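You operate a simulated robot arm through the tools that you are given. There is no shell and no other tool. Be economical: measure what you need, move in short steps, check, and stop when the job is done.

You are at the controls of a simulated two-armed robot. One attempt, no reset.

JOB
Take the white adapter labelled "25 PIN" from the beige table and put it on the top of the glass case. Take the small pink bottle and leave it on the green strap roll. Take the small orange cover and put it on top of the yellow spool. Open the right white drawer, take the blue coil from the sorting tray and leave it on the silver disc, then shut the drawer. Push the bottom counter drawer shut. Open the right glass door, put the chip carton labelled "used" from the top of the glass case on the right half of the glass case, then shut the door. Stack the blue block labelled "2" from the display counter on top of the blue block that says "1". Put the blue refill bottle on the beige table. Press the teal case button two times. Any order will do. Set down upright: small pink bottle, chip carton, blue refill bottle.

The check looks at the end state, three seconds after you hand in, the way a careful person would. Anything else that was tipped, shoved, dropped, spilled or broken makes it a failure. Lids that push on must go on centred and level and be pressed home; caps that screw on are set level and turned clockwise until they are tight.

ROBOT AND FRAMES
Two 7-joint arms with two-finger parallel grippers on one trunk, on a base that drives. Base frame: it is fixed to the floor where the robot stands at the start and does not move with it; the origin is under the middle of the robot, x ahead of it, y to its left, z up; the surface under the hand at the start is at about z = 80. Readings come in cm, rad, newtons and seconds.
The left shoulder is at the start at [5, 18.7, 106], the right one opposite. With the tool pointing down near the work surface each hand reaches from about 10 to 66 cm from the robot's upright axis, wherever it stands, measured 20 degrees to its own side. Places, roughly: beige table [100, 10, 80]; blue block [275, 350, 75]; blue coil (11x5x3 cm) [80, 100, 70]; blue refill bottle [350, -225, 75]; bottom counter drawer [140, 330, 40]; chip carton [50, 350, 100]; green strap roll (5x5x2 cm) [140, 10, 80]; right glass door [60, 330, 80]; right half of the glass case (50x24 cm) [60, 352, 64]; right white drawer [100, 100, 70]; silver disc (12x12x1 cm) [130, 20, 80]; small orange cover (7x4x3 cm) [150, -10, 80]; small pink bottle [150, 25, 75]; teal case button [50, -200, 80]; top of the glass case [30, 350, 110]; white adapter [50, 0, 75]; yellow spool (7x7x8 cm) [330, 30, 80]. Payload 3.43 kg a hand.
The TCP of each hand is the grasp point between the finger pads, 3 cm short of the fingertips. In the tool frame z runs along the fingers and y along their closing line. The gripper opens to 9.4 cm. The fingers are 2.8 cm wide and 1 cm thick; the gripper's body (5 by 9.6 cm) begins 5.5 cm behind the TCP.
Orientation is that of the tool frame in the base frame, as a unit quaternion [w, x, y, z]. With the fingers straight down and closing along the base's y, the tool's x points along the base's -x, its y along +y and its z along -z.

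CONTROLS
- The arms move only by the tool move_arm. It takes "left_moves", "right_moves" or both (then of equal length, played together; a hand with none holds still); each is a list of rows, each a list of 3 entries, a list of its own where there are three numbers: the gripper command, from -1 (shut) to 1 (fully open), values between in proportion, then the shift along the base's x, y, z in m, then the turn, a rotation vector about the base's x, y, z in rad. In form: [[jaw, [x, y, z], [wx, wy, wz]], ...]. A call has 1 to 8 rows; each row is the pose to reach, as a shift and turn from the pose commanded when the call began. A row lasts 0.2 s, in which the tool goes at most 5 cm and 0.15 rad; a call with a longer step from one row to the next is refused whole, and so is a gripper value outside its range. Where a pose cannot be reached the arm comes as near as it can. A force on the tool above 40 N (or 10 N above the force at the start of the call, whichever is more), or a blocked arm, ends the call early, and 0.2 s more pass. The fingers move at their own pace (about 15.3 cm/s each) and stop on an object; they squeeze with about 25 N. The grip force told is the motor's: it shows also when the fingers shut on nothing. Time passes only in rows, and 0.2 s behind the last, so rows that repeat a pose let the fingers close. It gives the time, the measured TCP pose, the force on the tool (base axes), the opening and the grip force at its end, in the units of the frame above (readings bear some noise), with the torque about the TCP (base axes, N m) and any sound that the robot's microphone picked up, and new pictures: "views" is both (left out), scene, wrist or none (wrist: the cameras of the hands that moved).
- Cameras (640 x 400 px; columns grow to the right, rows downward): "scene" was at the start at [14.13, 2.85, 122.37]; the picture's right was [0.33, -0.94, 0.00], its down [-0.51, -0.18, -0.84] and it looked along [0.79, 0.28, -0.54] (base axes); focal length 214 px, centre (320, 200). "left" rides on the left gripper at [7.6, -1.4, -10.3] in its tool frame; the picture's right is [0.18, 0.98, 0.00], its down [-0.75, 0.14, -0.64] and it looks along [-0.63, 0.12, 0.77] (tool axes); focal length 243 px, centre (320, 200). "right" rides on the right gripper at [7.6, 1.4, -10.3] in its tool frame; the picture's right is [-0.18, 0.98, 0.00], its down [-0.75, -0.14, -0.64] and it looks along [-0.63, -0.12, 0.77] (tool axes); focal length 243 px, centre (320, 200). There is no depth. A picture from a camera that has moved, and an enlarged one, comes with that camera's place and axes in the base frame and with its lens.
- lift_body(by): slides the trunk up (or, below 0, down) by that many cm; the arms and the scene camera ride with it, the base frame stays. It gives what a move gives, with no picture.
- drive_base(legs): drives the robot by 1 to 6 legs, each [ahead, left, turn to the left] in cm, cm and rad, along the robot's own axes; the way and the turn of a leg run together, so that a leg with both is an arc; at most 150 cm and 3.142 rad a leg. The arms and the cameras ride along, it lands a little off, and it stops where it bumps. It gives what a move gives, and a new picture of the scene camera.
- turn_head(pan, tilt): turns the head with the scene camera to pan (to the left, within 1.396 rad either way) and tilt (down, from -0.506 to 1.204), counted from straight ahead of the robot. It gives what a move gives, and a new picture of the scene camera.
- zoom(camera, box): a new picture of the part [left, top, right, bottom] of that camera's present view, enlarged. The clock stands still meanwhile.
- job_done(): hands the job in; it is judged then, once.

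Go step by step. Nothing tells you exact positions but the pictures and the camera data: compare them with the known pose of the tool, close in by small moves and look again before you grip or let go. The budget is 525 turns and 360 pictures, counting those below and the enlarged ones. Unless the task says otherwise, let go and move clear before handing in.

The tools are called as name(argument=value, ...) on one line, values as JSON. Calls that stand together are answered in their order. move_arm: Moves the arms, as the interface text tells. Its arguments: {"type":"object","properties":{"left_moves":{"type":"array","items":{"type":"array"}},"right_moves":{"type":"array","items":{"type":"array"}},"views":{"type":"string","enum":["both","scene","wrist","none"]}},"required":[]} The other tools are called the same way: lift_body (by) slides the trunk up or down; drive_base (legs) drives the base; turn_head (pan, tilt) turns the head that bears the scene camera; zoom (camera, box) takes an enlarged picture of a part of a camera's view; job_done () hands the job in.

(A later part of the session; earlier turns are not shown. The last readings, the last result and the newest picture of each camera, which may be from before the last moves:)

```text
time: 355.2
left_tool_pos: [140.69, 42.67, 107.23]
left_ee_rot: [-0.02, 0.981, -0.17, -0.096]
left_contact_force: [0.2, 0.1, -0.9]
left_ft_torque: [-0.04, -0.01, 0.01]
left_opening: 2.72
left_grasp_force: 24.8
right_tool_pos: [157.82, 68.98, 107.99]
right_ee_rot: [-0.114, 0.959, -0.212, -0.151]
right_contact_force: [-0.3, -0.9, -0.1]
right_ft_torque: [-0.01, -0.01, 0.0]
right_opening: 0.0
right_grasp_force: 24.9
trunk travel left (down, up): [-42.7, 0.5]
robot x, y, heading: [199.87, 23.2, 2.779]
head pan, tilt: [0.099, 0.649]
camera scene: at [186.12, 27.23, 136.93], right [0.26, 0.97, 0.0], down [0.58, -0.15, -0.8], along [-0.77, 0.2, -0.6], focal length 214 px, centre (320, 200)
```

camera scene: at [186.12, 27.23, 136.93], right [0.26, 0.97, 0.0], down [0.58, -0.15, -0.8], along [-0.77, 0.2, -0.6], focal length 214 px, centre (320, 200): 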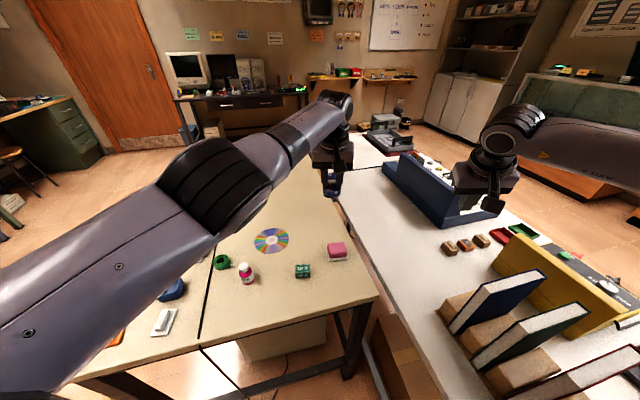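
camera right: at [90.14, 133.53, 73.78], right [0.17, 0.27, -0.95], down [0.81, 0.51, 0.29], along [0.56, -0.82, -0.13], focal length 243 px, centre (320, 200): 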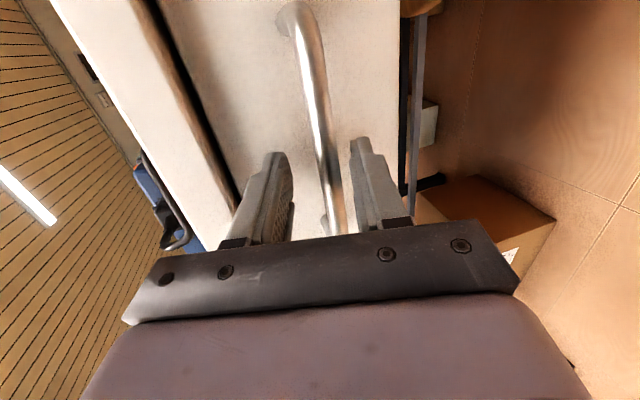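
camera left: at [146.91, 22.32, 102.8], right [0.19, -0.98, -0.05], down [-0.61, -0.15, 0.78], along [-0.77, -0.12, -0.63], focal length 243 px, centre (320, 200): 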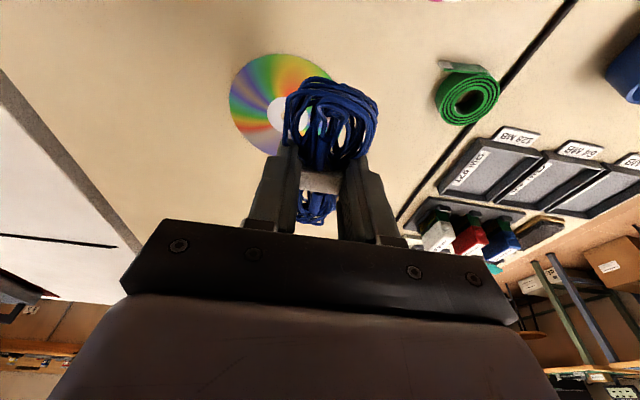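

move_arm(left_moves=[[-1, [-0.018, -0.045, 0], [0, 0, 0]], [-1, [-0.036, -0.09, 0], [0, 0, 0]], [-1, [-0.054, -0.135, -0.01], [0, 0, 0]], [-1, [-0.075, -0.178, -0.02], [0, 0, 0]], [-1, [-0.075, -0.178, -0.06], [0, 0, 0]], [-1, [-0.075, -0.178, -0.1], [0, 0, 0]], [-1, [-0.075, -0.178, -0.1], [0, 0, 0]]], views="both")

```text
time: 356.8
left_tool_pos: [129.89, 26.51, 97.42]
left_ee_rot: [-0.021, 0.981, -0.171, -0.095]
left_contact_force: [0.9, 0.4, -0.9]
left_ft_torque: [0.02, 0.0, 0.02]
left_opening: 2.72
left_grasp_force: 24.8
left hand out of reach, approached as far as the arm can: row 1, 2, 3, 4, 5, 6, 7
right_tool_pos: [157.81, 68.88, 107.94]
right_ee_rot: [-0.114, 0.959, -0.212, -0.151]
right_contact_force: [-0.2, 0.2, 0.1]
right_ft_torque: [-0.02, 0.0, -0.03]
right_opening: 0.0
right_grasp_force: 24.9
trunk travel left (down, up): [-42.7, 0.5]
robot x, y, heading: [200.43, 23.25, 2.78]
head pan, tilt: [0.099, 0.649]
camera scene: at [186.1, 27.19, 136.93], right [0.26, 0.97, 0.0], down [0.58, -0.15, -0.8], along [-0.77, 0.2, -0.6], focal length 214 px, centre (320, 200)
camera left: at [139.3, 24.45, 105.9], right [-0.16, -0.99, -0.04], down [-0.63, 0.07, 0.77], along [-0.76, 0.15, -0.63], focal length 243 px, centre (320, 200)
```

scene: 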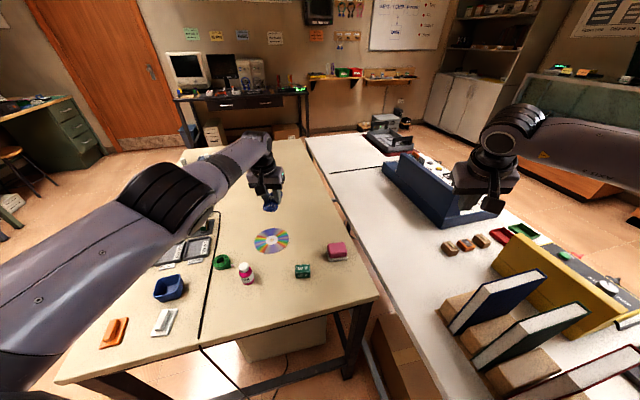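
left: 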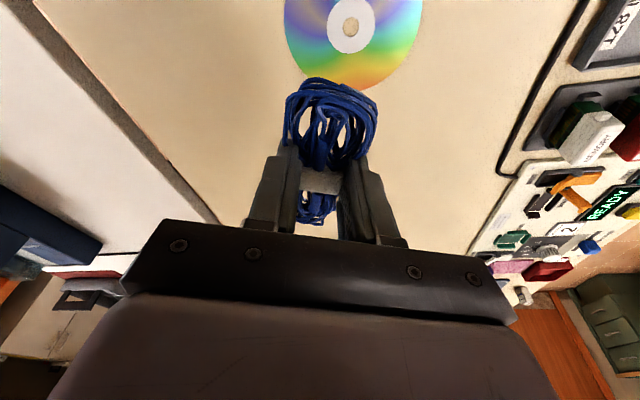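

move_arm(left_moves=[[-1, [0.015, -0.01, -0.02], [0, 0, 0]], [-1, [0.03, -0.018, -0.04], [0, 0, 0]], [-1, [0.03, -0.018, -0.05], [0, 0, 0]], [-1, [0.03, -0.018, -0.05], [0, 0, 0]]], views="wrist")

```text
time: 357.8
left_tool_pos: [130.37, 25.73, 91.89]
left_ee_rot: [-0.021, 0.98, -0.171, -0.094]
left_contact_force: [0.2, 0.4, -0.7]
left_ft_torque: [-0.02, 0.02, 0.02]
left_opening: 2.67
left_grasp_force: 24.7
left hand out of reach, approached as far as the arm can: row 1, 2, 3, 4
right_tool_pos: [157.86, 68.94, 107.98]
right_ee_rot: [-0.114, 0.959, -0.21, -0.152]
right_contact_force: [0.5, -0.1, -0.9]
right_ft_torque: [0.02, 0.01, 0.02]
right_opening: 0.01
right_grasp_force: 24.8
trunk travel left (down, up): [-42.7, 0.5]
robot x, y, heading: [200.0, 23.1, 2.784]
head pan, tilt: [0.099, 0.649]
camera left: at [139.84, 23.78, 100.37], right [-0.16, -0.99, -0.04], down [-0.63, 0.07, 0.77], along [-0.76, 0.15, -0.63], focal length 243 px, centre (320, 200)
```

left: 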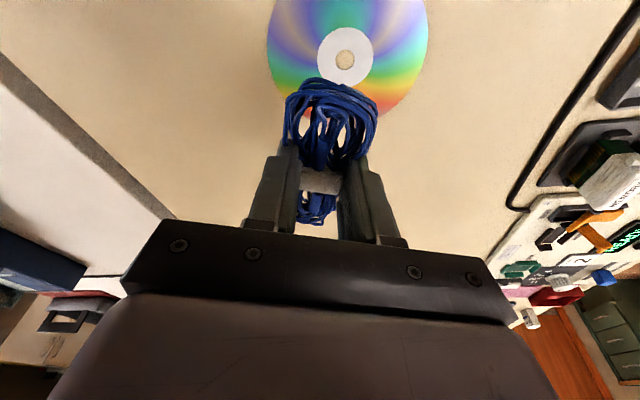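

move_arm(left_moves=[[-1, [0.02, -0.005, -0.01], [0, 0, 0]], [-1, [0.04, -0.012, -0.02], [0, 0, 0]], [-1, [0.04, -0.012, -0.02], [0, 0, 0]]], views="wrist")

```text
time: 358.6
left_tool_pos: [131.12, 26.06, 89.03]
left_ee_rot: [-0.02, 0.98, -0.171, -0.095]
left_contact_force: [-0.1, -0.4, -0.3]
left_ft_torque: [0.02, 0.04, -0.04]
left_opening: 2.71
left_grasp_force: 25.2
left hand out of reach, approached as far as the arm can: row 1, 2, 3
right_tool_pos: [157.81, 68.88, 107.92]
right_ee_rot: [-0.114, 0.959, -0.211, -0.152]
right_contact_force: [0.9, 0.3, 0.9]
right_ft_torque: [0.02, 0.01, -0.03]
right_opening: 0.0
right_grasp_force: 25.0
trunk travel left (down, up): [-42.7, 0.5]
robot x, y, heading: [200.26, 23.25, 2.787]
head pan, tilt: [0.099, 0.649]
camera left: at [140.51, 23.96, 97.77], right [-0.16, -0.99, -0.04], down [-0.63, 0.07, 0.77], along [-0.76, 0.15, -0.63], focal length 243 px, centre (320, 200)
```

left: 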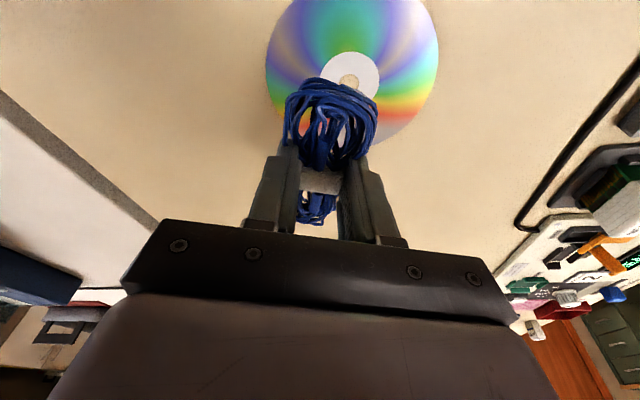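

move_arm(left_moves=[[-1, [0.02, -0.015, 0.01], [0, 0, 0]], [-1, [0.04, -0.03, 0.02], [0, 0, 0]], [-1, [0.04, -0.03, 0.02], [0, 0, 0]]], views="none")

```text
time: 359.4
left_tool_pos: [130.41, 24.99, 89.86]
left_ee_rot: [-0.021, 0.981, -0.17, -0.094]
left_contact_force: [0.6, 0.5, -1.3]
left_ft_torque: [0.02, -0.01, 0.0]
left_opening: 2.71
left_grasp_force: 25.2
left hand out of reach, approached as far as the arm can: row 1, 2, 3
right_tool_pos: [157.81, 68.98, 108.0]
right_ee_rot: [-0.113, 0.959, -0.211, -0.152]
right_contact_force: [0.2, -0.6, -0.1]
right_ft_torque: [0.03, -0.01, -0.01]
right_opening: 0.0
right_grasp_force: 24.9
trunk travel left (down, up): [-42.7, 0.5]
robot x, y, heading: [199.91, 23.15, 2.782]
head pan, tilt: [0.099, 0.649]
```

move_arm(left_moves=[[-1, [0.02, 0.01, -0.0], [0, 0, 0]], [-1, [0.03, 0.01, 0], [0, 0, 0]], [-1, [0.03, 0.01, 0], [0, 0, 0]]], views="none")

```text
time: 360.2
left_tool_pos: [131.52, 26.87, 89.57]
left_ee_rot: [-0.021, 0.981, -0.17, -0.094]
left_contact_force: [-0.2, 0.1, -0.8]
left_ft_torque: [0.03, 0.02, -0.02]
left_opening: 2.69
left_grasp_force: 24.9
left hand out of reach, approached as far as the arm can: row 1, 2, 3
right_tool_pos: [157.75, 68.83, 107.95]
right_ee_rot: [-0.114, 0.959, -0.212, -0.152]
right_contact_force: [0.2, -0.5, 0.0]
right_ft_torque: [0.0, 0.02, -0.02]
right_opening: 0.0
right_grasp_force: 24.7
trunk travel left (down, up): [-42.7, 0.5]
robot x, y, heading: [200.02, 23.02, 2.782]
head pan, tilt: [0.099, 0.649]
```

move_arm(left_moves=[[-1, [0.03, -0.01, 0], [0, 0, 0]], [-1, [0.06, -0.02, 0], [0, 0, 0]], [-1, [0.06, -0.02, 0], [0, 0, 0]]], views="none")

```text
time: 361.0
left_tool_pos: [131.8, 27.19, 88.49]
left_ee_rot: [-0.02, 0.981, -0.17, -0.095]
left_contact_force: [0.7, -0.9, -1.3]
left_ft_torque: [-0.02, -0.02, 0.0]
left_opening: 2.68
left_grasp_force: 25.4
left hand out of reach, approached as far as the arm can: row 1, 2, 3
right_tool_pos: [157.78, 68.9, 107.88]
right_ee_rot: [-0.114, 0.959, -0.211, -0.151]
right_contact_force: [-0.4, -0.1, -0.2]
right_ft_torque: [-0.03, -0.01, 0.0]
right_opening: 0.0
right_grasp_force: 25.1
trunk travel left (down, up): [-42.7, 0.5]
robot x, y, heading: [200.12, 22.94, 2.785]
head pan, tilt: [0.099, 0.649]
```

The commanded pose has drifted outside reach. I'll pull the hand back 15 cm and up a bit to re-sync, watching for the reach flag to vanish.

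move_arm(left_moves=[[-1, [0.03, 0, 0.03], [0, 0, 0]], [-1, [0.06, 0, 0.06], [0, 0, 0]], [-1, [0.1, 0, 0.07], [0, 0, 0]], [-1, [0.14, 0, 0.07], [0, 0, 0]], [-1, [0.14, 0, 0.07], [0, 0, 0]]], views="none")

```text
time: 362.2
left_tool_pos: [134.61, 34.17, 93.83]
left_ee_rot: [-0.02, 0.981, -0.17, -0.094]
left_contact_force: [-0.4, 0.2, -0.9]
left_ft_torque: [-0.02, 0.02, 0.02]
left_opening: 2.69
left_grasp_force: 24.6
left hand out of reach, approached as far as the arm can: row 1, 2, 3, 4, 5
right_tool_pos: [157.81, 68.8, 108.05]
right_ee_rot: [-0.114, 0.959, -0.212, -0.151]
right_contact_force: [-0.4, 0.2, 0.4]
right_ft_torque: [0.0, 0.0, -0.04]
right_opening: 0.01
right_grasp_force: 24.6
trunk travel left (down, up): [-42.7, 0.5]
robot x, y, heading: [200.33, 23.16, 2.782]
head pan, tilt: [0.099, 0.649]
```

move_arm(left_moves=[[-1, [0.02, -0.02, 0.02], [0, 0, 0]], [-1, [0.04, -0.04, 0.03], [0, 0, 0]], [-1, [0.04, -0.04, 0.03], [0, 0, 0]]], views="scene")

```text
time: 363.0
left_tool_pos: [133.69, 33.36, 96.09]
left_ee_rot: [-0.021, 0.981, -0.17, -0.095]
left_contact_force: [0.1, 0.8, -0.3]
left_ft_torque: [0.01, -0.03, 0.04]
left_opening: 2.69
left_grasp_force: 24.8
left hand out of reach, approached as far as the arm can: row 1, 2, 3
right_tool_pos: [157.73, 68.94, 108.07]
right_ee_rot: [-0.115, 0.959, -0.211, -0.151]
right_contact_force: [0.1, -0.6, -0.1]
right_ft_torque: [0.05, -0.02, 0.03]
right_opening: 0.0
right_grasp_force: 24.6
trunk travel left (down, up): [-42.7, 0.5]
robot x, y, heading: [199.67, 22.78, 2.783]
head pan, tilt: [0.099, 0.649]
camera scene: at [186.11, 27.16, 136.93], right [0.26, 0.97, 0.0], down [0.58, -0.15, -0.8], along [-0.77, 0.2, -0.6], focal length 214 px, centre (320, 200)
```

scene: 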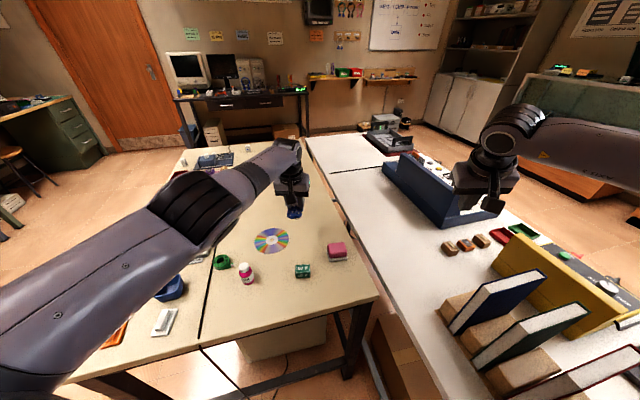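

The arm seems stuck fully stretched. I'll try freeing it by raising the hand and turning it about the vertical.

move_arm(left_moves=[[-1, [0, 0, 0.04], [0, 0, 0.14]], [-1, [0, 0, 0.08], [0, 0, 0.28]], [-1, [0, 0, 0.12], [0, 0, 0.42]], [-1, [0, 0, 0.16], [0, 0, 0.56]], [-1, [0, 0, 0.2], [0, 0, 0.56]], [-1, [0, 0, 0.2], [0, 0, 0.56]]], views="none")

```text
time: 364.4
left_tool_pos: [135.27, 32.29, 115.67]
left_ee_rot: [0.006, 0.989, 0.108, -0.096]
left_contact_force: [0.0, -0.3, -0.9]
left_ft_torque: [0.02, -0.02, -0.03]
left_opening: 2.7
left_grasp_force: 24.7
left hand out of reach, approached as far as the arm can: row 3, 4, 5, 6
right_tool_pos: [157.72, 68.98, 107.99]
right_ee_rot: [-0.114, 0.959, -0.211, -0.151]
right_contact_force: [-0.1, 0.0, 0.3]
right_ft_torque: [-0.03, -0.04, 0.0]
right_opening: 0.0
right_grasp_force: 25.0
trunk travel left (down, up): [-42.7, 0.5]
robot x, y, heading: [199.91, 22.61, 2.784]
head pan, tilt: [0.099, 0.649]
```

move_arm(left_moves=[[-1, [0.03, -0.02, -0.03], [0, 0, 0]], [-1, [0.06, -0.04, -0.06], [0, 0, 0]], [-1, [0.06, -0.04, -0.06], [0, 0, 0]]], views="none")

```text
time: 365.2
left_tool_pos: [141.32, 28.15, 109.69]
left_ee_rot: [0.007, 0.989, 0.108, -0.096]
left_contact_force: [-0.6, 0.4, -0.5]
left_ft_torque: [0.02, 0.0, 0.0]
left_opening: 2.69
left_grasp_force: 25.0
right_tool_pos: [157.73, 69.01, 108.0]
right_ee_rot: [-0.115, 0.959, -0.211, -0.15]
right_contact_force: [-0.5, 0.4, -1.2]
right_ft_torque: [0.0, 0.02, 0.03]
right_opening: 0.0
right_grasp_force: 25.5
trunk travel left (down, up): [-42.7, 0.5]
robot x, y, heading: [200.36, 23.17, 2.784]
head pan, tilt: [0.099, 0.649]
```

Freed: the hand's yaw was the limit. Now to the disc centre [132.7, 24.2].

move_arm(left_moves=[[-1, [-0.03, -0.013, -0.02], [0, 0, 0]], [-1, [-0.06, -0.027, -0.04], [0, 0, 0]], [-1, [-0.086, -0.04, -0.06], [0, 0, 0]], [-1, [-0.086, -0.04, -0.1], [0, 0, 0]], [-1, [-0.086, -0.04, -0.14], [0, 0, 0]], [-1, [-0.086, -0.04, -0.18], [0, 0, 0]], [-1, [-0.086, -0.04, -0.19], [0, 0, 0]]], views="both")

```text
time: 366.8
left_tool_pos: [132.68, 24.19, 90.77]
left_ee_rot: [0.007, 0.989, 0.107, -0.097]
left_contact_force: [0.0, -0.7, -0.5]
left_ft_torque: [0.01, -0.04, -0.01]
left_opening: 2.72
left_grasp_force: 24.6
right_tool_pos: [157.79, 68.88, 107.98]
right_ee_rot: [-0.115, 0.959, -0.211, -0.152]
right_contact_force: [0.0, 0.6, -1.5]
right_ft_torque: [-0.05, 0.0, -0.02]
right_opening: 0.02
right_grasp_force: 25.0
trunk travel left (down, up): [-42.7, 0.5]
robot x, y, heading: [200.16, 23.06, 2.788]
head pan, tilt: [0.099, 0.649]
camera scene: at [186.11, 27.2, 136.93], right [0.26, 0.97, 0.0], down [0.58, -0.15, -0.8], along [-0.77, 0.2, -0.6], focal length 214 px, centre (320, 200)
camera left: at [141.69, 27.5, 99.27], right [0.39, -0.92, -0.04], down [-0.57, -0.28, 0.77], along [-0.73, -0.27, -0.63], focal length 243 px, centre (320, 200)
```

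scene: 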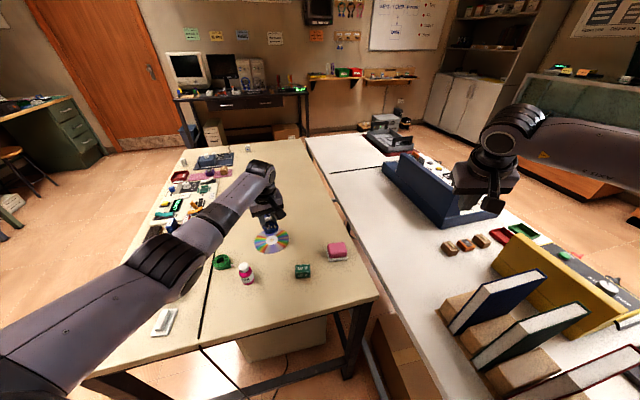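
left: 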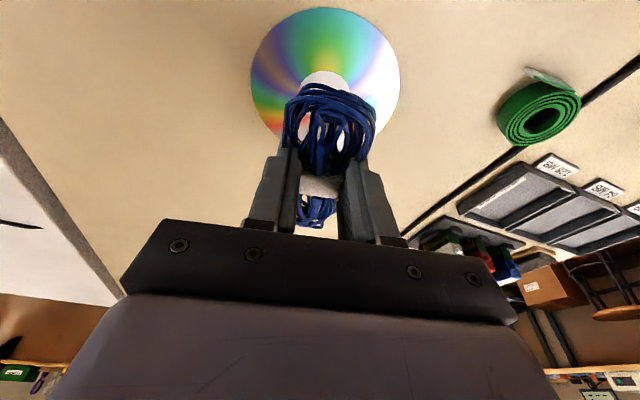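

Centred over the disc. The coil was picked up flat at this same lean, so I'll just lower to contact.

move_arm(left_moves=[[-1, [0, 0, -0.03], [0, 0, 0]], [-1, [0, 0, -0.05], [0, 0, 0]], [-1, [0, 0, -0.06], [0, 0, 0]], [-1, [0, 0, -0.066], [0, 0, 0]], [-1, [0, 0, -0.07], [0, 0, 0]], [-1, [0, 0, -0.074], [0, 0, 0]]], views="wrist")

```text
time: 368.2
left_tool_pos: [132.65, 24.19, 83.44]
left_ee_rot: [0.006, 0.989, 0.106, -0.098]
left_contact_force: [1.1, 0.2, 4.5]
left_ft_torque: [-0.06, -0.04, 0.02]
left_opening: 2.71
left_grasp_force: 25.2
right_tool_pos: [157.73, 68.96, 108.16]
right_ee_rot: [-0.115, 0.959, -0.212, -0.151]
right_contact_force: [-0.1, 0.1, 0.9]
right_ft_torque: [-0.01, 0.03, 0.0]
right_opening: 0.0
right_grasp_force: 25.0
trunk travel left (down, up): [-42.7, 0.5]
robot x, y, heading: [200.02, 23.02, 2.78]
head pan, tilt: [0.099, 0.649]
camera left: at [141.73, 27.39, 92.01], right [0.38, -0.92, -0.05], down [-0.57, -0.28, 0.78], along [-0.73, -0.27, -0.63], focal length 243 px, centre (320, 200)
```

left: 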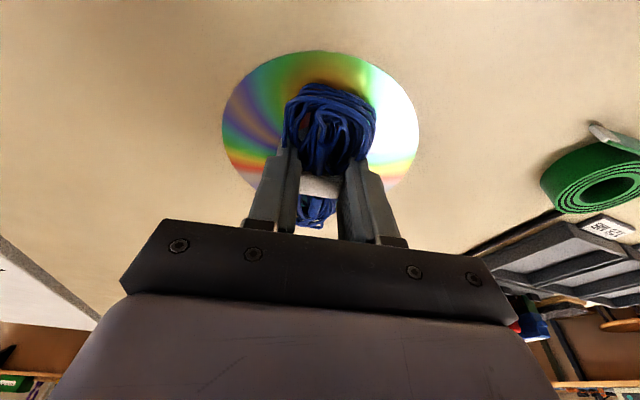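

The coil lies centred on the disc (x≈127–137). Releasing and rising.

move_arm(left_moves=[[-0.2, [0, 0, 0], [0, 0, 0]], [0.1, [0, 0, 0], [0, 0, 0]], [0.1, [0, 0, 0.01], [0, 0, 0]], [0.1, [0, 0, 0.05], [0, 0, 0]], [0.1, [0, 0, 0.1], [0, 0, 0]], [0.1, [0, 0, 0.15], [0, 0, 0]], [0.1, [0.03, -0.03, 0.18], [0, 0, 0]], [0.1, [0.06, -0.06, 0.2], [0, 0, 0]]], views="both")

```text
refused: row 7 steps farther than a row can; nothing moved
```

move_arm(left_moves=[[-0.2, [0, 0, 0], [0, 0, 0]], [0.1, [0, 0, 0], [0, 0, 0]], [0.1, [0, 0, 0.01], [0, 0, 0]], [0.1, [0, 0, 0.05], [0, 0, 0]], [0.1, [0, 0, 0.1], [0, 0, 0]], [0.1, [0, 0, 0.15], [0, 0, 0]], [0.1, [0.03, -0.02, 0.18], [0, 0, 0]], [0.1, [0.06, -0.05, 0.19], [0, 0, 0]]], views="both")

```text
time: 370.0
left_tool_pos: [138.89, 18.94, 102.32]
left_ee_rot: [0.007, 0.989, 0.108, -0.096]
left_contact_force: [-0.8, 1.1, 0.2]
left_ft_torque: [0.01, 0.03, -0.05]
left_opening: 5.15
left_grasp_force: 0.0
right_tool_pos: [157.76, 68.83, 108.08]
right_ee_rot: [-0.115, 0.959, -0.211, -0.152]
right_contact_force: [0.3, -1.0, 1.2]
right_ft_torque: [-0.01, 0.0, 0.06]
right_opening: 0.0
right_grasp_force: 24.6
trunk travel left (down, up): [-42.7, 0.5]
robot x, y, heading: [200.02, 23.0, 2.78]
head pan, tilt: [0.099, 0.649]
camera scene: at [186.13, 27.07, 136.93], right [0.26, 0.97, 0.0], down [0.58, -0.15, -0.8], along [-0.77, 0.2, -0.6], focal length 214 px, centre (320, 200)
camera left: at [147.89, 22.23, 110.84], right [0.39, -0.92, -0.04], down [-0.57, -0.28, 0.77], along [-0.72, -0.28, -0.63], focal length 243 px, centre (320, 200)
```

scene: 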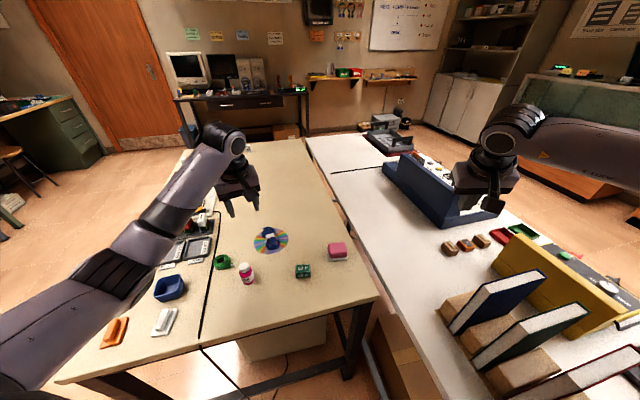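
left: 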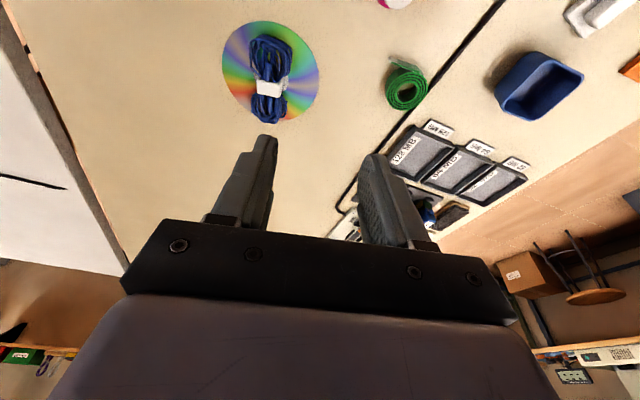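

The coil lies neatly on the disc. Next the pink bottle near [146.5, 16]: left hand upright above it.

move_arm(left_moves=[[0.3, [0.03, -0.01, 0], [0, -0.1, 0]], [0.3, [0.06, -0.02, 0], [0, -0.19, 0]], [0.3, [0.085, -0.03, -0.02], [0, -0.19, 0]], [0.3, [0.085, -0.03, -0.02], [0, -0.19, 0]]], views="wrist")

```text
time: 371.0
left_tool_pos: [147.2, 16.15, 100.2]
left_ee_rot: [0.016, 0.994, 0.106, -0.003]
left_contact_force: [-0.1, 0.2, 0.7]
left_ft_torque: [-0.02, 0.01, 0.04]
left_opening: 6.11
left_grasp_force: 0.0
right_tool_pos: [157.75, 68.91, 107.96]
right_ee_rot: [-0.114, 0.959, -0.212, -0.152]
right_contact_force: [0.2, 1.5, -1.1]
right_ft_torque: [0.04, 0.01, 0.03]
right_opening: 0.0
right_grasp_force: 24.9
trunk travel left (down, up): [-42.7, 0.5]
robot x, y, heading: [200.31, 22.9, 2.786]
head pan, tilt: [0.099, 0.649]
camera left: at [154.41, 19.38, 110.22], right [0.39, -0.92, 0.03], down [-0.71, -0.28, 0.65], along [-0.59, -0.27, -0.76], focal length 243 px, centre (320, 200)
```

left: 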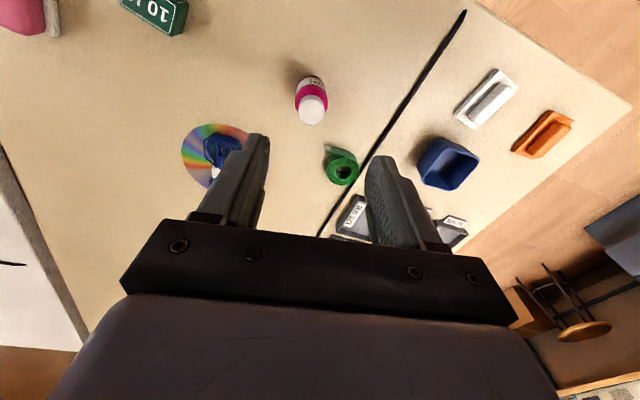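

The bottle axis is at [147.1, 16.5]; roll centre [138.5, 8.5]. Descend over the bottle and close.

move_arm(left_moves=[[0.3, [0, 0.003, -0.05], [0, 0, 0]], [0.3, [0, 0.003, -0.09], [0, 0, 0]], [0.3, [0, 0.003, -0.13], [0, 0, 0]], [0.3, [0, 0.003, -0.155], [0, 0, 0]], [0.3, [0, 0.003, -0.155], [0, 0, 0]], [-1, [0, 0.003, -0.155], [0, 0, 0]], [-1, [0, 0.003, -0.155], [0, 0, 0]], [-1, [0, 0.003, -0.155], [0, 0, 0]]], views="both")

```text
time: 372.8
left_tool_pos: [147.37, 16.36, 84.79]
left_ee_rot: [0.016, 0.994, 0.106, -0.003]
left_contact_force: [-0.1, -0.2, -0.2]
left_ft_torque: [0.02, 0.01, 0.04]
left_opening: 3.7
left_grasp_force: 25.0
right_tool_pos: [157.86, 68.91, 107.94]
right_ee_rot: [-0.114, 0.959, -0.212, -0.151]
right_contact_force: [0.3, -0.9, 0.5]
right_ft_torque: [-0.01, -0.01, -0.02]
right_opening: 0.02
right_grasp_force: 25.2
trunk travel left (down, up): [-42.7, 0.5]
robot x, y, heading: [200.27, 23.02, 2.78]
head pan, tilt: [0.099, 0.649]
camera scene: at [186.11, 27.2, 136.92], right [0.26, 0.97, 0.0], down [0.58, -0.15, -0.8], along [-0.77, 0.2, -0.6], focal length 214 px, centre (320, 200)
camera left: at [154.55, 19.61, 94.86], right [0.39, -0.92, 0.03], down [-0.71, -0.28, 0.65], along [-0.59, -0.27, -0.76], focal length 243 px, centre (320, 200)
```

scene: 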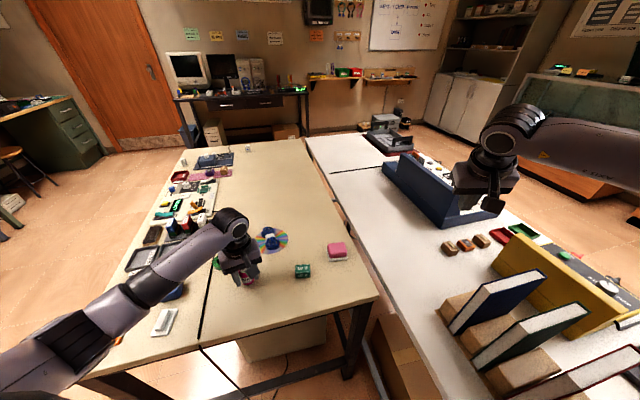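
left: 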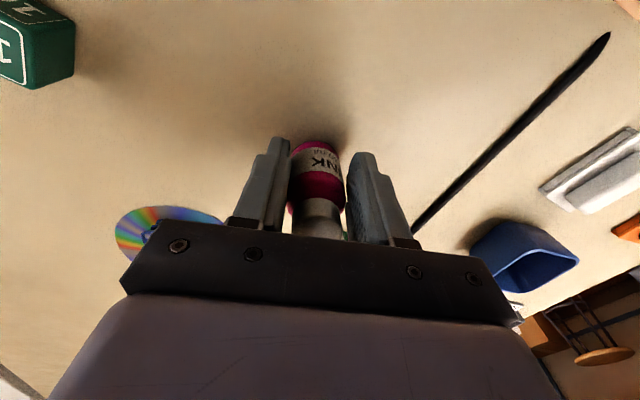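

Gripped (3.7 cm). I'll lift it and carry it over to the roll.

move_arm(left_moves=[[-1, [0, 0, 0.015], [0, 0, 0]], [-1, [0, 0, 0.04], [0, 0, 0]], [-1, [0, 0, 0.07], [0, 0, 0]], [-1, [-0.03, -0.03, 0.08], [0, 0, 0]], [-1, [-0.06, -0.058, 0.08], [0, 0, 0]], [-1, [-0.083, -0.079, 0.08], [0, 0, 0]], [-1, [-0.083, -0.079, 0.08], [0, 0, 0]]], views="both")

```text
time: 374.4
left_tool_pos: [139.11, 8.56, 92.75]
left_ee_rot: [0.016, 0.994, 0.106, -0.004]
left_contact_force: [0.1, 0.4, -0.6]
left_ft_torque: [0.0, -0.03, -0.02]
left_opening: 3.71
left_grasp_force: 25.1
right_tool_pos: [157.77, 68.89, 108.05]
right_ee_rot: [-0.114, 0.959, -0.211, -0.151]
right_contact_force: [0.6, 0.7, -0.4]
right_ft_torque: [0.0, -0.03, -0.02]
right_opening: 0.02
right_grasp_force: 25.7
trunk travel left (down, up): [-42.7, 0.5]
robot x, y, heading: [200.39, 22.77, 2.781]
head pan, tilt: [0.099, 0.649]
camera scene: at [186.11, 27.21, 136.93], right [0.26, 0.97, 0.0], down [0.58, -0.15, -0.8], along [-0.77, 0.2, -0.6], focal length 214 px, centre (320, 200)
camera left: at [146.22, 11.76, 102.79], right [0.39, -0.92, 0.03], down [-0.71, -0.28, 0.65], along [-0.59, -0.27, -0.76], focal length 243 px, centre (320, 200)
```

scene: 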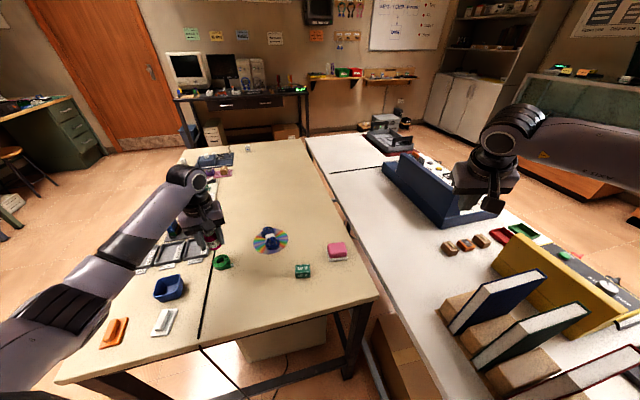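
left: 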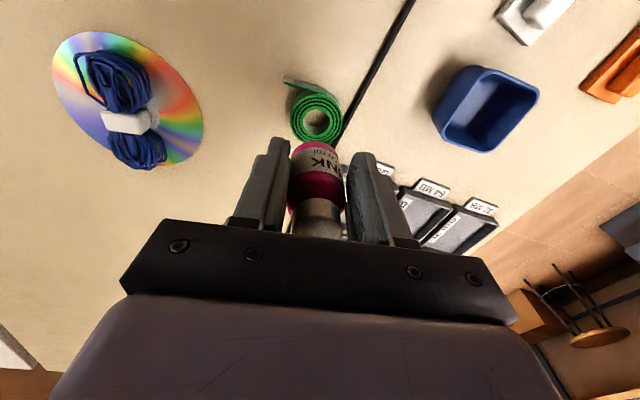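

Roll centre [138.5, 8.3]; I estimate the bottle sits ~1 cm ahead of the TCP, so shift +0.5 cm in x and lower to contact.

move_arm(left_moves=[[-1, [0.005, -0.001, -0.02], [0, 0, 0]], [-1, [0.005, -0.001, -0.04], [0, 0, 0]], [-1, [0.005, -0.001, -0.052], [0, 0, 0]], [-1, [0.005, -0.001, -0.052], [0, 0, 0]]], views="wrist")

zoom(camera="scene", box=[180, 220, 270, 290])

```text
time: 375.4
left_tool_pos: [139.47, 8.5, 87.58]
left_ee_rot: [0.015, 0.994, 0.106, -0.002]
left_contact_force: [-0.5, 0.5, -0.7]
left_ft_torque: [0.02, -0.03, 0.02]
left_opening: 3.68
left_grasp_force: 25.1
right_tool_pos: [157.77, 68.86, 107.99]
right_ee_rot: [-0.113, 0.959, -0.211, -0.152]
right_contact_force: [0.2, 0.1, 0.2]
right_ft_torque: [-0.02, -0.02, 0.01]
right_opening: 0.01
right_grasp_force: 24.4
trunk travel left (down, up): [-42.7, 0.5]
robot x, y, heading: [200.2, 23.29, 2.786]
head pan, tilt: [0.099, 0.649]
camera left: at [146.7, 11.81, 97.66], right [0.39, -0.92, 0.03], down [-0.71, -0.28, 0.65], along [-0.59, -0.27, -0.76], focal length 243 px, centre (320, 200)
```

left: 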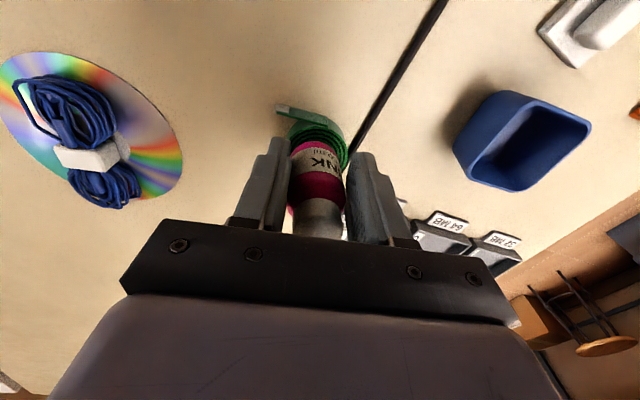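

```text
5.71 times, centred on (225, 255) of scene
camera zoom: at [186.11, 27.2, 136.93], right [0.26, 0.97, 0.0], down [0.58, -0.15, -0.8], along [-0.77, 0.2, -0.6], focal length 1226 px, centre (863, -114)
```

zoom: 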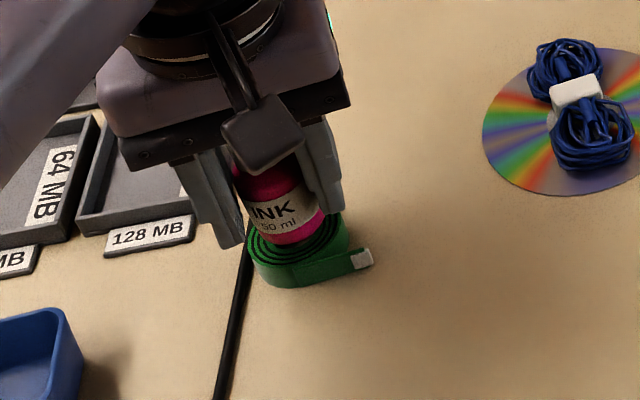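

Both views agree the bottle is within half a centimetre of the roll centre; a 3 mm shift to −y, then down to contact.

move_arm(left_moves=[[-1, [0, -0.003, -0.003], [0, 0, 0]], [-1, [0, -0.003, -0.006], [0, 0, 0]], [-1, [0, -0.003, -0.009], [0, 0, 0]], [-1, [0, -0.003, -0.011], [0, 0, 0]], [-1, [0, -0.003, -0.013], [0, 0, 0]]], views="none")

zoom(camera="scene", box=[180, 220, 270, 290])

```text
time: 376.6
left_tool_pos: [139.41, 8.33, 86.6]
left_ee_rot: [0.015, 0.994, 0.105, -0.006]
left_contact_force: [0.6, 0.0, 14.3]
left_ft_torque: [-0.16, 0.1, -0.01]
left_opening: 3.66
left_grasp_force: 25.0
right_tool_pos: [157.89, 68.95, 108.0]
right_ee_rot: [-0.115, 0.959, -0.211, -0.151]
right_contact_force: [0.3, 0.4, -0.3]
right_ft_torque: [0.01, 0.01, 0.0]
right_opening: 0.01
right_grasp_force: 25.2
trunk travel left (down, up): [-42.7, 0.5]
robot x, y, heading: [200.02, 22.86, 2.786]
head pan, tilt: [0.099, 0.649]
```

```text
5.71 times, centred on (225, 255) of scene
camera zoom: at [186.28, 27.25, 136.97], right [0.26, 0.97, 0.0], down [0.58, -0.15, -0.8], along [-0.77, 0.2, -0.6], focal length 1226 px, centre (863, -114)
```

zoom: 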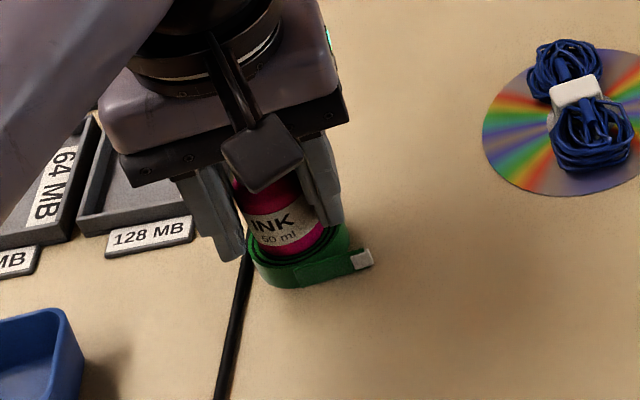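

Bottle is resting on the roll. Open gently and rise.

move_arm(left_moves=[[-0.15, [0, 0, 0.001], [0, 0, 0]], [0.1, [0, 0, 0.001], [0, 0, 0]], [0.1, [0, 0, 0.001], [0, 0, 0]], [0.1, [0, 0, 0.03], [0, 0, 0]], [0.1, [0, 0, 0.07], [0, 0, 0]], [0.1, [0, 0, 0.11], [0, 0, 0]], [0.1, [0, 0, 0.15], [0, 0, 0]]], views="wrist")

zoom(camera="scene", box=[180, 220, 270, 290])

```text
time: 378.2
left_tool_pos: [139.53, 8.17, 101.43]
left_ee_rot: [0.016, 0.994, 0.105, -0.002]
left_contact_force: [0.1, -0.1, 0.7]
left_ft_torque: [0.0, 0.0, 0.0]
left_opening: 5.16
left_grasp_force: 0.0
right_tool_pos: [157.76, 68.92, 108.06]
right_ee_rot: [-0.114, 0.959, -0.212, -0.151]
right_contact_force: [-0.4, 0.4, 0.2]
right_ft_torque: [-0.05, -0.01, -0.02]
right_opening: 0.02
right_grasp_force: 24.6
trunk travel left (down, up): [-42.7, 0.5]
robot x, y, heading: [200.1, 22.84, 2.783]
head pan, tilt: [0.099, 0.649]
camera left: at [146.8, 11.36, 111.49], right [0.39, -0.92, 0.03], down [-0.71, -0.28, 0.65], along [-0.59, -0.27, -0.76], focal length 243 px, centre (320, 200)
```

left: 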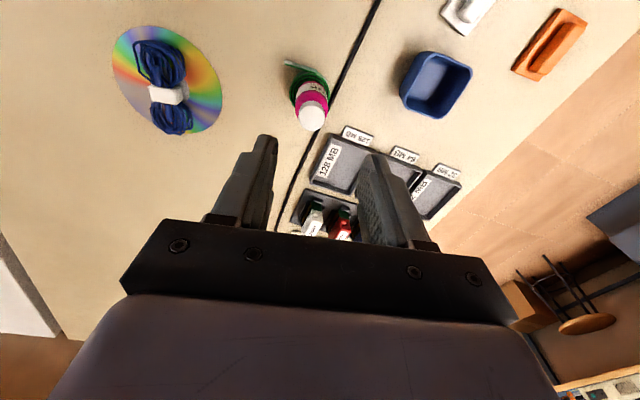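

```text
5.71 times, centred on (225, 255) of scene
camera zoom: at [186.15, 27.22, 136.92], right [0.26, 0.97, 0.0], down [0.58, -0.15, -0.8], along [-0.77, 0.2, -0.6], focal length 1226 px, centre (863, -114)
```

zoom: 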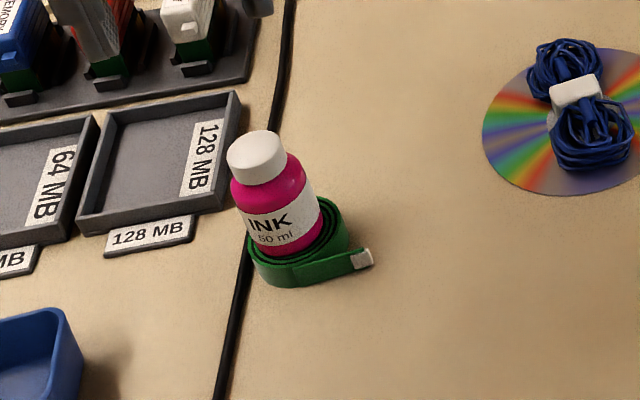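

The bottle stands upright on the roll. Next the orange cover near [152.7, −15]: I'll turn the base back left 0.36, which swings the left hand towards it.

drive_base(legs=[[0, 0, 0.36]])

move_arm(left_moves=[[0.3, [0, 0, 0], [0, 0, -0.1]], [0.3, [0, 0, 0], [0, 0, -0.1]]], views="wrist")

```text
time: 379.7
left_tool_pos: [149.05, -12.85, 101.39]
left_ee_rot: [0.016, 0.958, 0.287, 0.0]
left_contact_force: [0.3, 0.6, -0.6]
left_ft_torque: [-0.02, 0.01, 0.0]
left_opening: 5.16
left_grasp_force: 0.1
right_tool_pos: [144.01, 50.45, 108.09]
right_ee_rot: [-0.085, 0.981, -0.031, -0.17]
right_contact_force: [0.7, 0.2, 0.0]
right_ft_torque: [-0.01, 0.03, 0.01]
right_opening: 0.0
right_grasp_force: 24.8
trunk travel left (down, up): [-42.7, 0.5]
robot x, y, heading: [200.39, 22.93, -3.127]
head pan, tilt: [0.099, 0.649]
camera scene: at [185.47, 21.87, 136.93], right [-0.11, 0.99, 0.0], down [0.6, 0.07, -0.8], along [-0.79, -0.09, -0.6], focal length 214 px, centre (320, 200)
```

scene: 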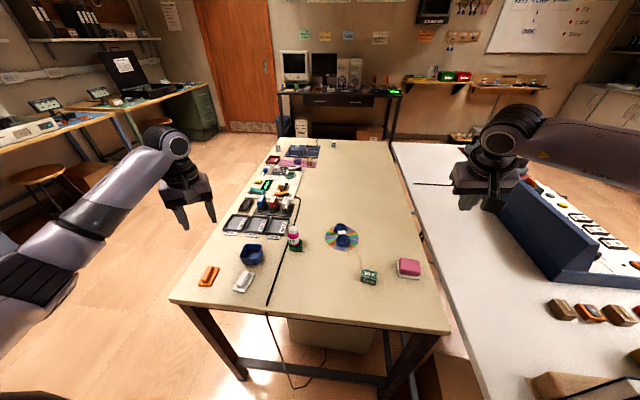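

```text
time: 380.3
left_tool_pos: [148.93, -12.84, 101.39]
left_ee_rot: [0.016, 0.971, 0.239, -0.001]
left_contact_force: [0.8, 0.4, -0.1]
left_ft_torque: [-0.01, 0.03, 0.03]
left_opening: 6.11
left_grasp_force: 0.0
right_tool_pos: [144.01, 50.47, 108.04]
right_ee_rot: [-0.085, 0.981, -0.032, -0.17]
right_contact_force: [0.4, 0.3, 1.0]
right_ft_torque: [0.0, 0.0, -0.01]
right_opening: 0.0
right_grasp_force: 25.2
trunk travel left (down, up): [-42.7, 0.5]
robot x, y, heading: [199.92, 22.99, -3.132]
head pan, tilt: [0.099, 0.649]
camera left: at [155.11, -7.81, 111.51], right [0.62, -0.79, 0.03], down [-0.61, -0.45, 0.65], along [-0.5, -0.42, -0.76], focal length 243 px, centre (320, 200)
```

left: 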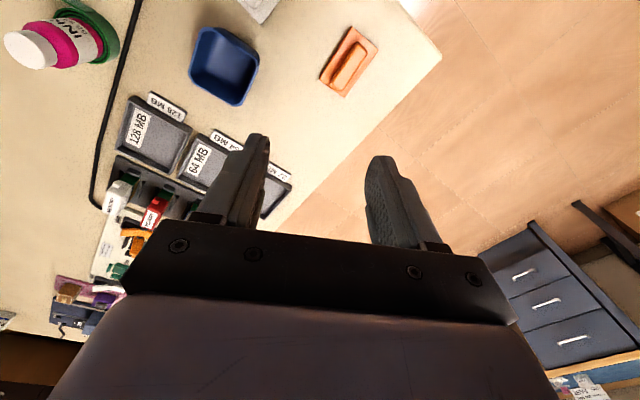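

move_arm(left_moves=[[0.2, [0.013, -0.006, -0.01], [0, 0, -0.13]], [0.2, [0.027, -0.012, -0.03], [0, 0, -0.26]], [0.2, [0.041, -0.018, -0.05], [0, 0, -0.39]], [0.2, [0.041, -0.018, -0.07], [0, 0, -0.49]], [0.2, [0.041, -0.018, -0.08], [0, 0, -0.49]]], views="wrist")

zoom(camera="left", box=[240, 0, 420, 150])

```text
time: 381.5
left_tool_pos: [153.07, -14.61, 93.25]
left_ee_rot: [0.016, 1.0, -0.005, -0.005]
left_contact_force: [0.5, -0.8, -0.2]
left_ft_torque: [0.02, -0.01, 0.01]
left_opening: 5.62
left_grasp_force: 0.1
right_tool_pos: [143.95, 50.41, 108.02]
right_ee_rot: [-0.085, 0.981, -0.03, -0.17]
right_contact_force: [0.1, -1.3, 0.1]
right_ft_torque: [-0.01, 0.0, 0.02]
right_opening: 0.01
right_grasp_force: 25.0
trunk travel left (down, up): [-42.7, 0.5]
robot x, y, heading: [199.87, 22.92, -3.128]
head pan, tilt: [0.099, 0.649]
camera left: at [160.84, -13.03, 103.27], right [0.18, -0.98, 0.03], down [-0.75, -0.11, 0.65], along [-0.64, -0.14, -0.76], focal length 243 px, centre (320, 200)
```

left: 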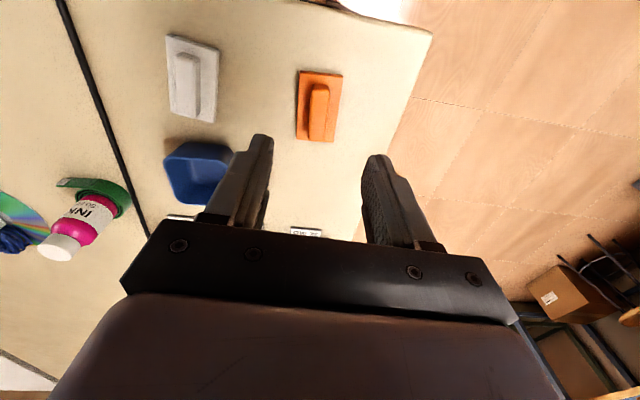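

```text
2.67 times, centred on (330, 75) of left
camera zoom: at [160.84, -13.03, 103.27], right [0.18, -0.98, 0.03], down [-0.75, -0.11, 0.65], along [-0.64, -0.14, -0.76], focal length 647 px, centre (293, 533)
```

zoom: 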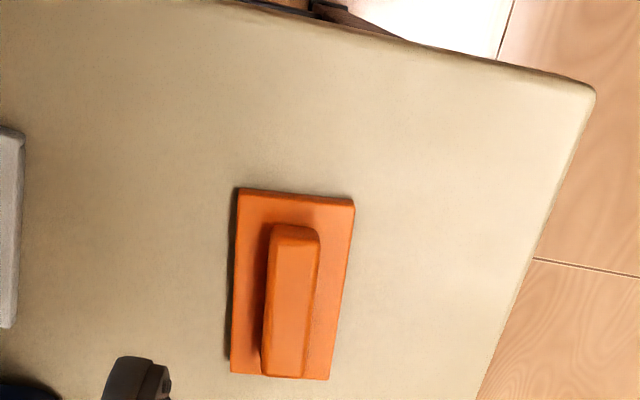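

The cover's axis is nearly along x, centred at [153.3, −15]. I'll go down and grip its ridge.

move_arm(left_moves=[[0.0, [0.002, -0.004, -0.04], [0, 0, 0.08]], [0.0, [0.002, -0.004, -0.07], [0, 0, 0.08]], [0.0, [0.002, -0.004, -0.085], [0, 0, 0.08]], [0.0, [0.002, -0.004, -0.09], [0, 0, 0.08]], [-1, [0.002, -0.004, -0.09], [0, 0, 0.08]], [-1, [0.002, -0.004, -0.09], [0, 0, 0.08]], [-1, [0.002, -0.004, -0.09], [0, 0, 0.08]]], views="wrist")

```text
time: 383.1
left_tool_pos: [153.24, -15.17, 84.24]
left_ee_rot: [0.016, 0.999, 0.037, -0.004]
left_contact_force: [-0.1, 0.4, 1.1]
left_ft_torque: [0.0, -0.03, 0.01]
left_opening: 1.44
left_grasp_force: 25.1
right_tool_pos: [143.99, 50.55, 108.0]
right_ee_rot: [-0.085, 0.981, -0.032, -0.17]
right_contact_force: [0.5, 0.2, 0.3]
right_ft_torque: [0.01, 0.01, 0.0]
right_opening: 0.01
right_grasp_force: 25.0
trunk travel left (down, up): [-42.7, 0.5]
robot x, y, heading: [199.89, 22.6, -3.132]
head pan, tilt: [0.099, 0.649]
camera left: at [160.89, -12.96, 94.35], right [0.26, -0.97, 0.03], down [-0.74, -0.18, 0.65], along [-0.63, -0.19, -0.76], focal length 243 px, centre (320, 200)
```

left: 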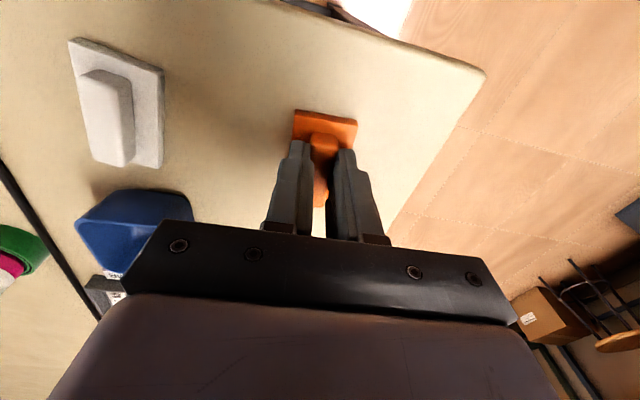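

Gripped. I'll lift it, then strafe out of the gap and turn to see the green table.

move_arm(left_moves=[[-1, [0, 0, 0.01], [0, 0, 0]], [-1, [0, 0, 0.03], [0, 0, 0]], [-1, [0, 0, 0.07], [0, 0, 0]], [-1, [0, 0, 0.11], [0, 0, 0]], [-1, [0, 0, 0.15], [0, 0, 0]], [-1, [0, 0, 0.19], [0, 0, 0]], [-1, [0.02, 0, 0.23], [0, 0, 0]]], views="wrist")

drive_base(legs=[[0, 105, 0], [0, 0, 2.6]])

turn_head(pan=0.6, tilt=0.4)

```text
time: 384.7
left_tool_pos: [155.26, -15.18, 107.56]
left_ee_rot: [0.016, 0.999, 0.037, -0.003]
left_contact_force: [0.4, -1.0, -0.5]
left_ft_torque: [0.02, 0.02, 0.02]
left_opening: 1.43
left_grasp_force: 25.3
right_tool_pos: [143.96, 50.56, 108.12]
right_ee_rot: [-0.084, 0.981, -0.031, -0.17]
right_contact_force: [0.8, 0.4, 0.5]
right_ft_torque: [-0.03, 0.0, 0.02]
right_opening: 0.02
right_grasp_force: 25.0
trunk travel left (down, up): [-42.7, 0.5]
robot x, y, heading: [200.12, 23.09, -3.13]
head pan, tilt: [0.099, 0.649]
camera left: at [162.88, -12.94, 117.74], right [0.26, -0.97, 0.03], down [-0.74, -0.18, 0.65], along [-0.63, -0.19, -0.76], focal length 243 px, centre (320, 200)
```

left: 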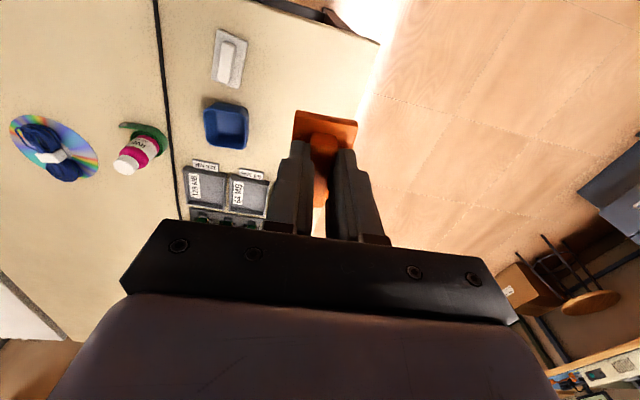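

```text
time: 400.5
left_tool_pos: [258.95, -74.07, 107.54]
left_ee_rot: [0.008, 0.233, 0.972, 0.015]
left_contact_force: [-0.2, 0.9, 0.1]
left_ft_torque: [0.0, -0.03, 0.01]
left_opening: 1.43
left_grasp_force: 25.2
right_tool_pos: [234.37, -135.88, 108.05]
right_ee_rot: [0.141, 0.294, 0.937, -0.127]
right_contact_force: [-0.8, 0.1, -0.9]
right_ft_torque: [-0.02, -0.02, 0.03]
right_opening: 0.02
right_grasp_force: 25.1
trunk travel left (down, up): [-42.7, 0.5]
robot x, y, heading: [200.97, -83.35, -0.535]
head pan, tilt: [0.099, 0.649]
camera scene: at [213.54, -90.03, 136.93], right [-0.42, -0.91, 0.0], down [-0.55, 0.25, -0.8], along [0.72, -0.34, -0.6], focal length 214 px, centre (320, 200)
```

scene: 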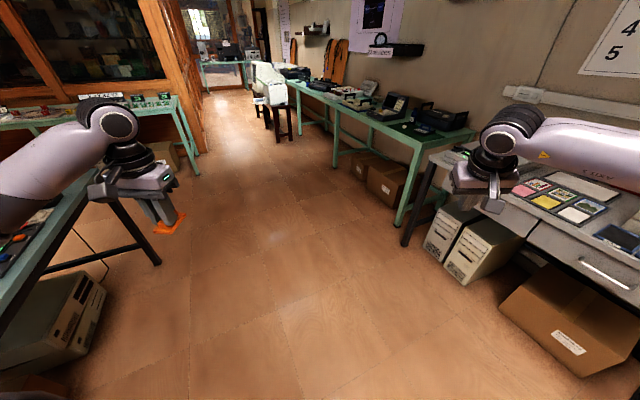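

```text
time: 401.4
left_tool_pos: [258.93, -74.09, 107.53]
left_ee_rot: [0.008, 0.235, 0.972, 0.015]
left_contact_force: [0.3, -0.1, -0.6]
left_ft_torque: [0.02, -0.02, -0.02]
left_opening: 1.41
left_grasp_force: 25.0
right_tool_pos: [234.46, -135.84, 108.02]
right_ee_rot: [0.14, 0.295, 0.936, -0.127]
right_contact_force: [0.7, 0.8, 0.3]
right_ft_torque: [0.02, -0.01, 0.0]
right_opening: 0.0
right_grasp_force: 25.1
trunk travel left (down, up): [-42.7, 0.5]
robot x, y, heading: [200.93, -83.24, -0.534]
head pan, tilt: [0.6, 0.4]
camera scene: at [214.9, -85.77, 139.17], right [0.07, -1.0, 0.0], down [-0.39, -0.03, -0.92], along [0.92, 0.06, -0.39], focal length 214 px, centre (320, 200)
```

scene: 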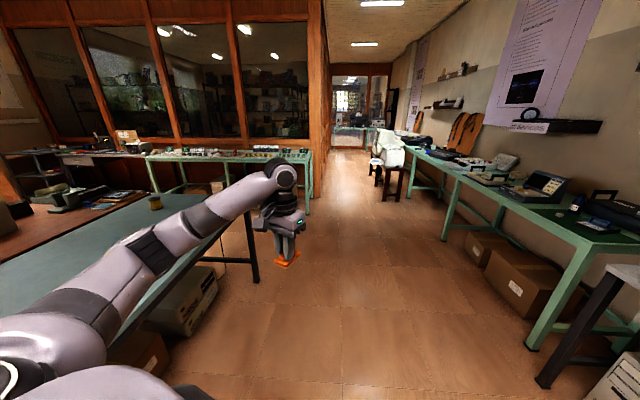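

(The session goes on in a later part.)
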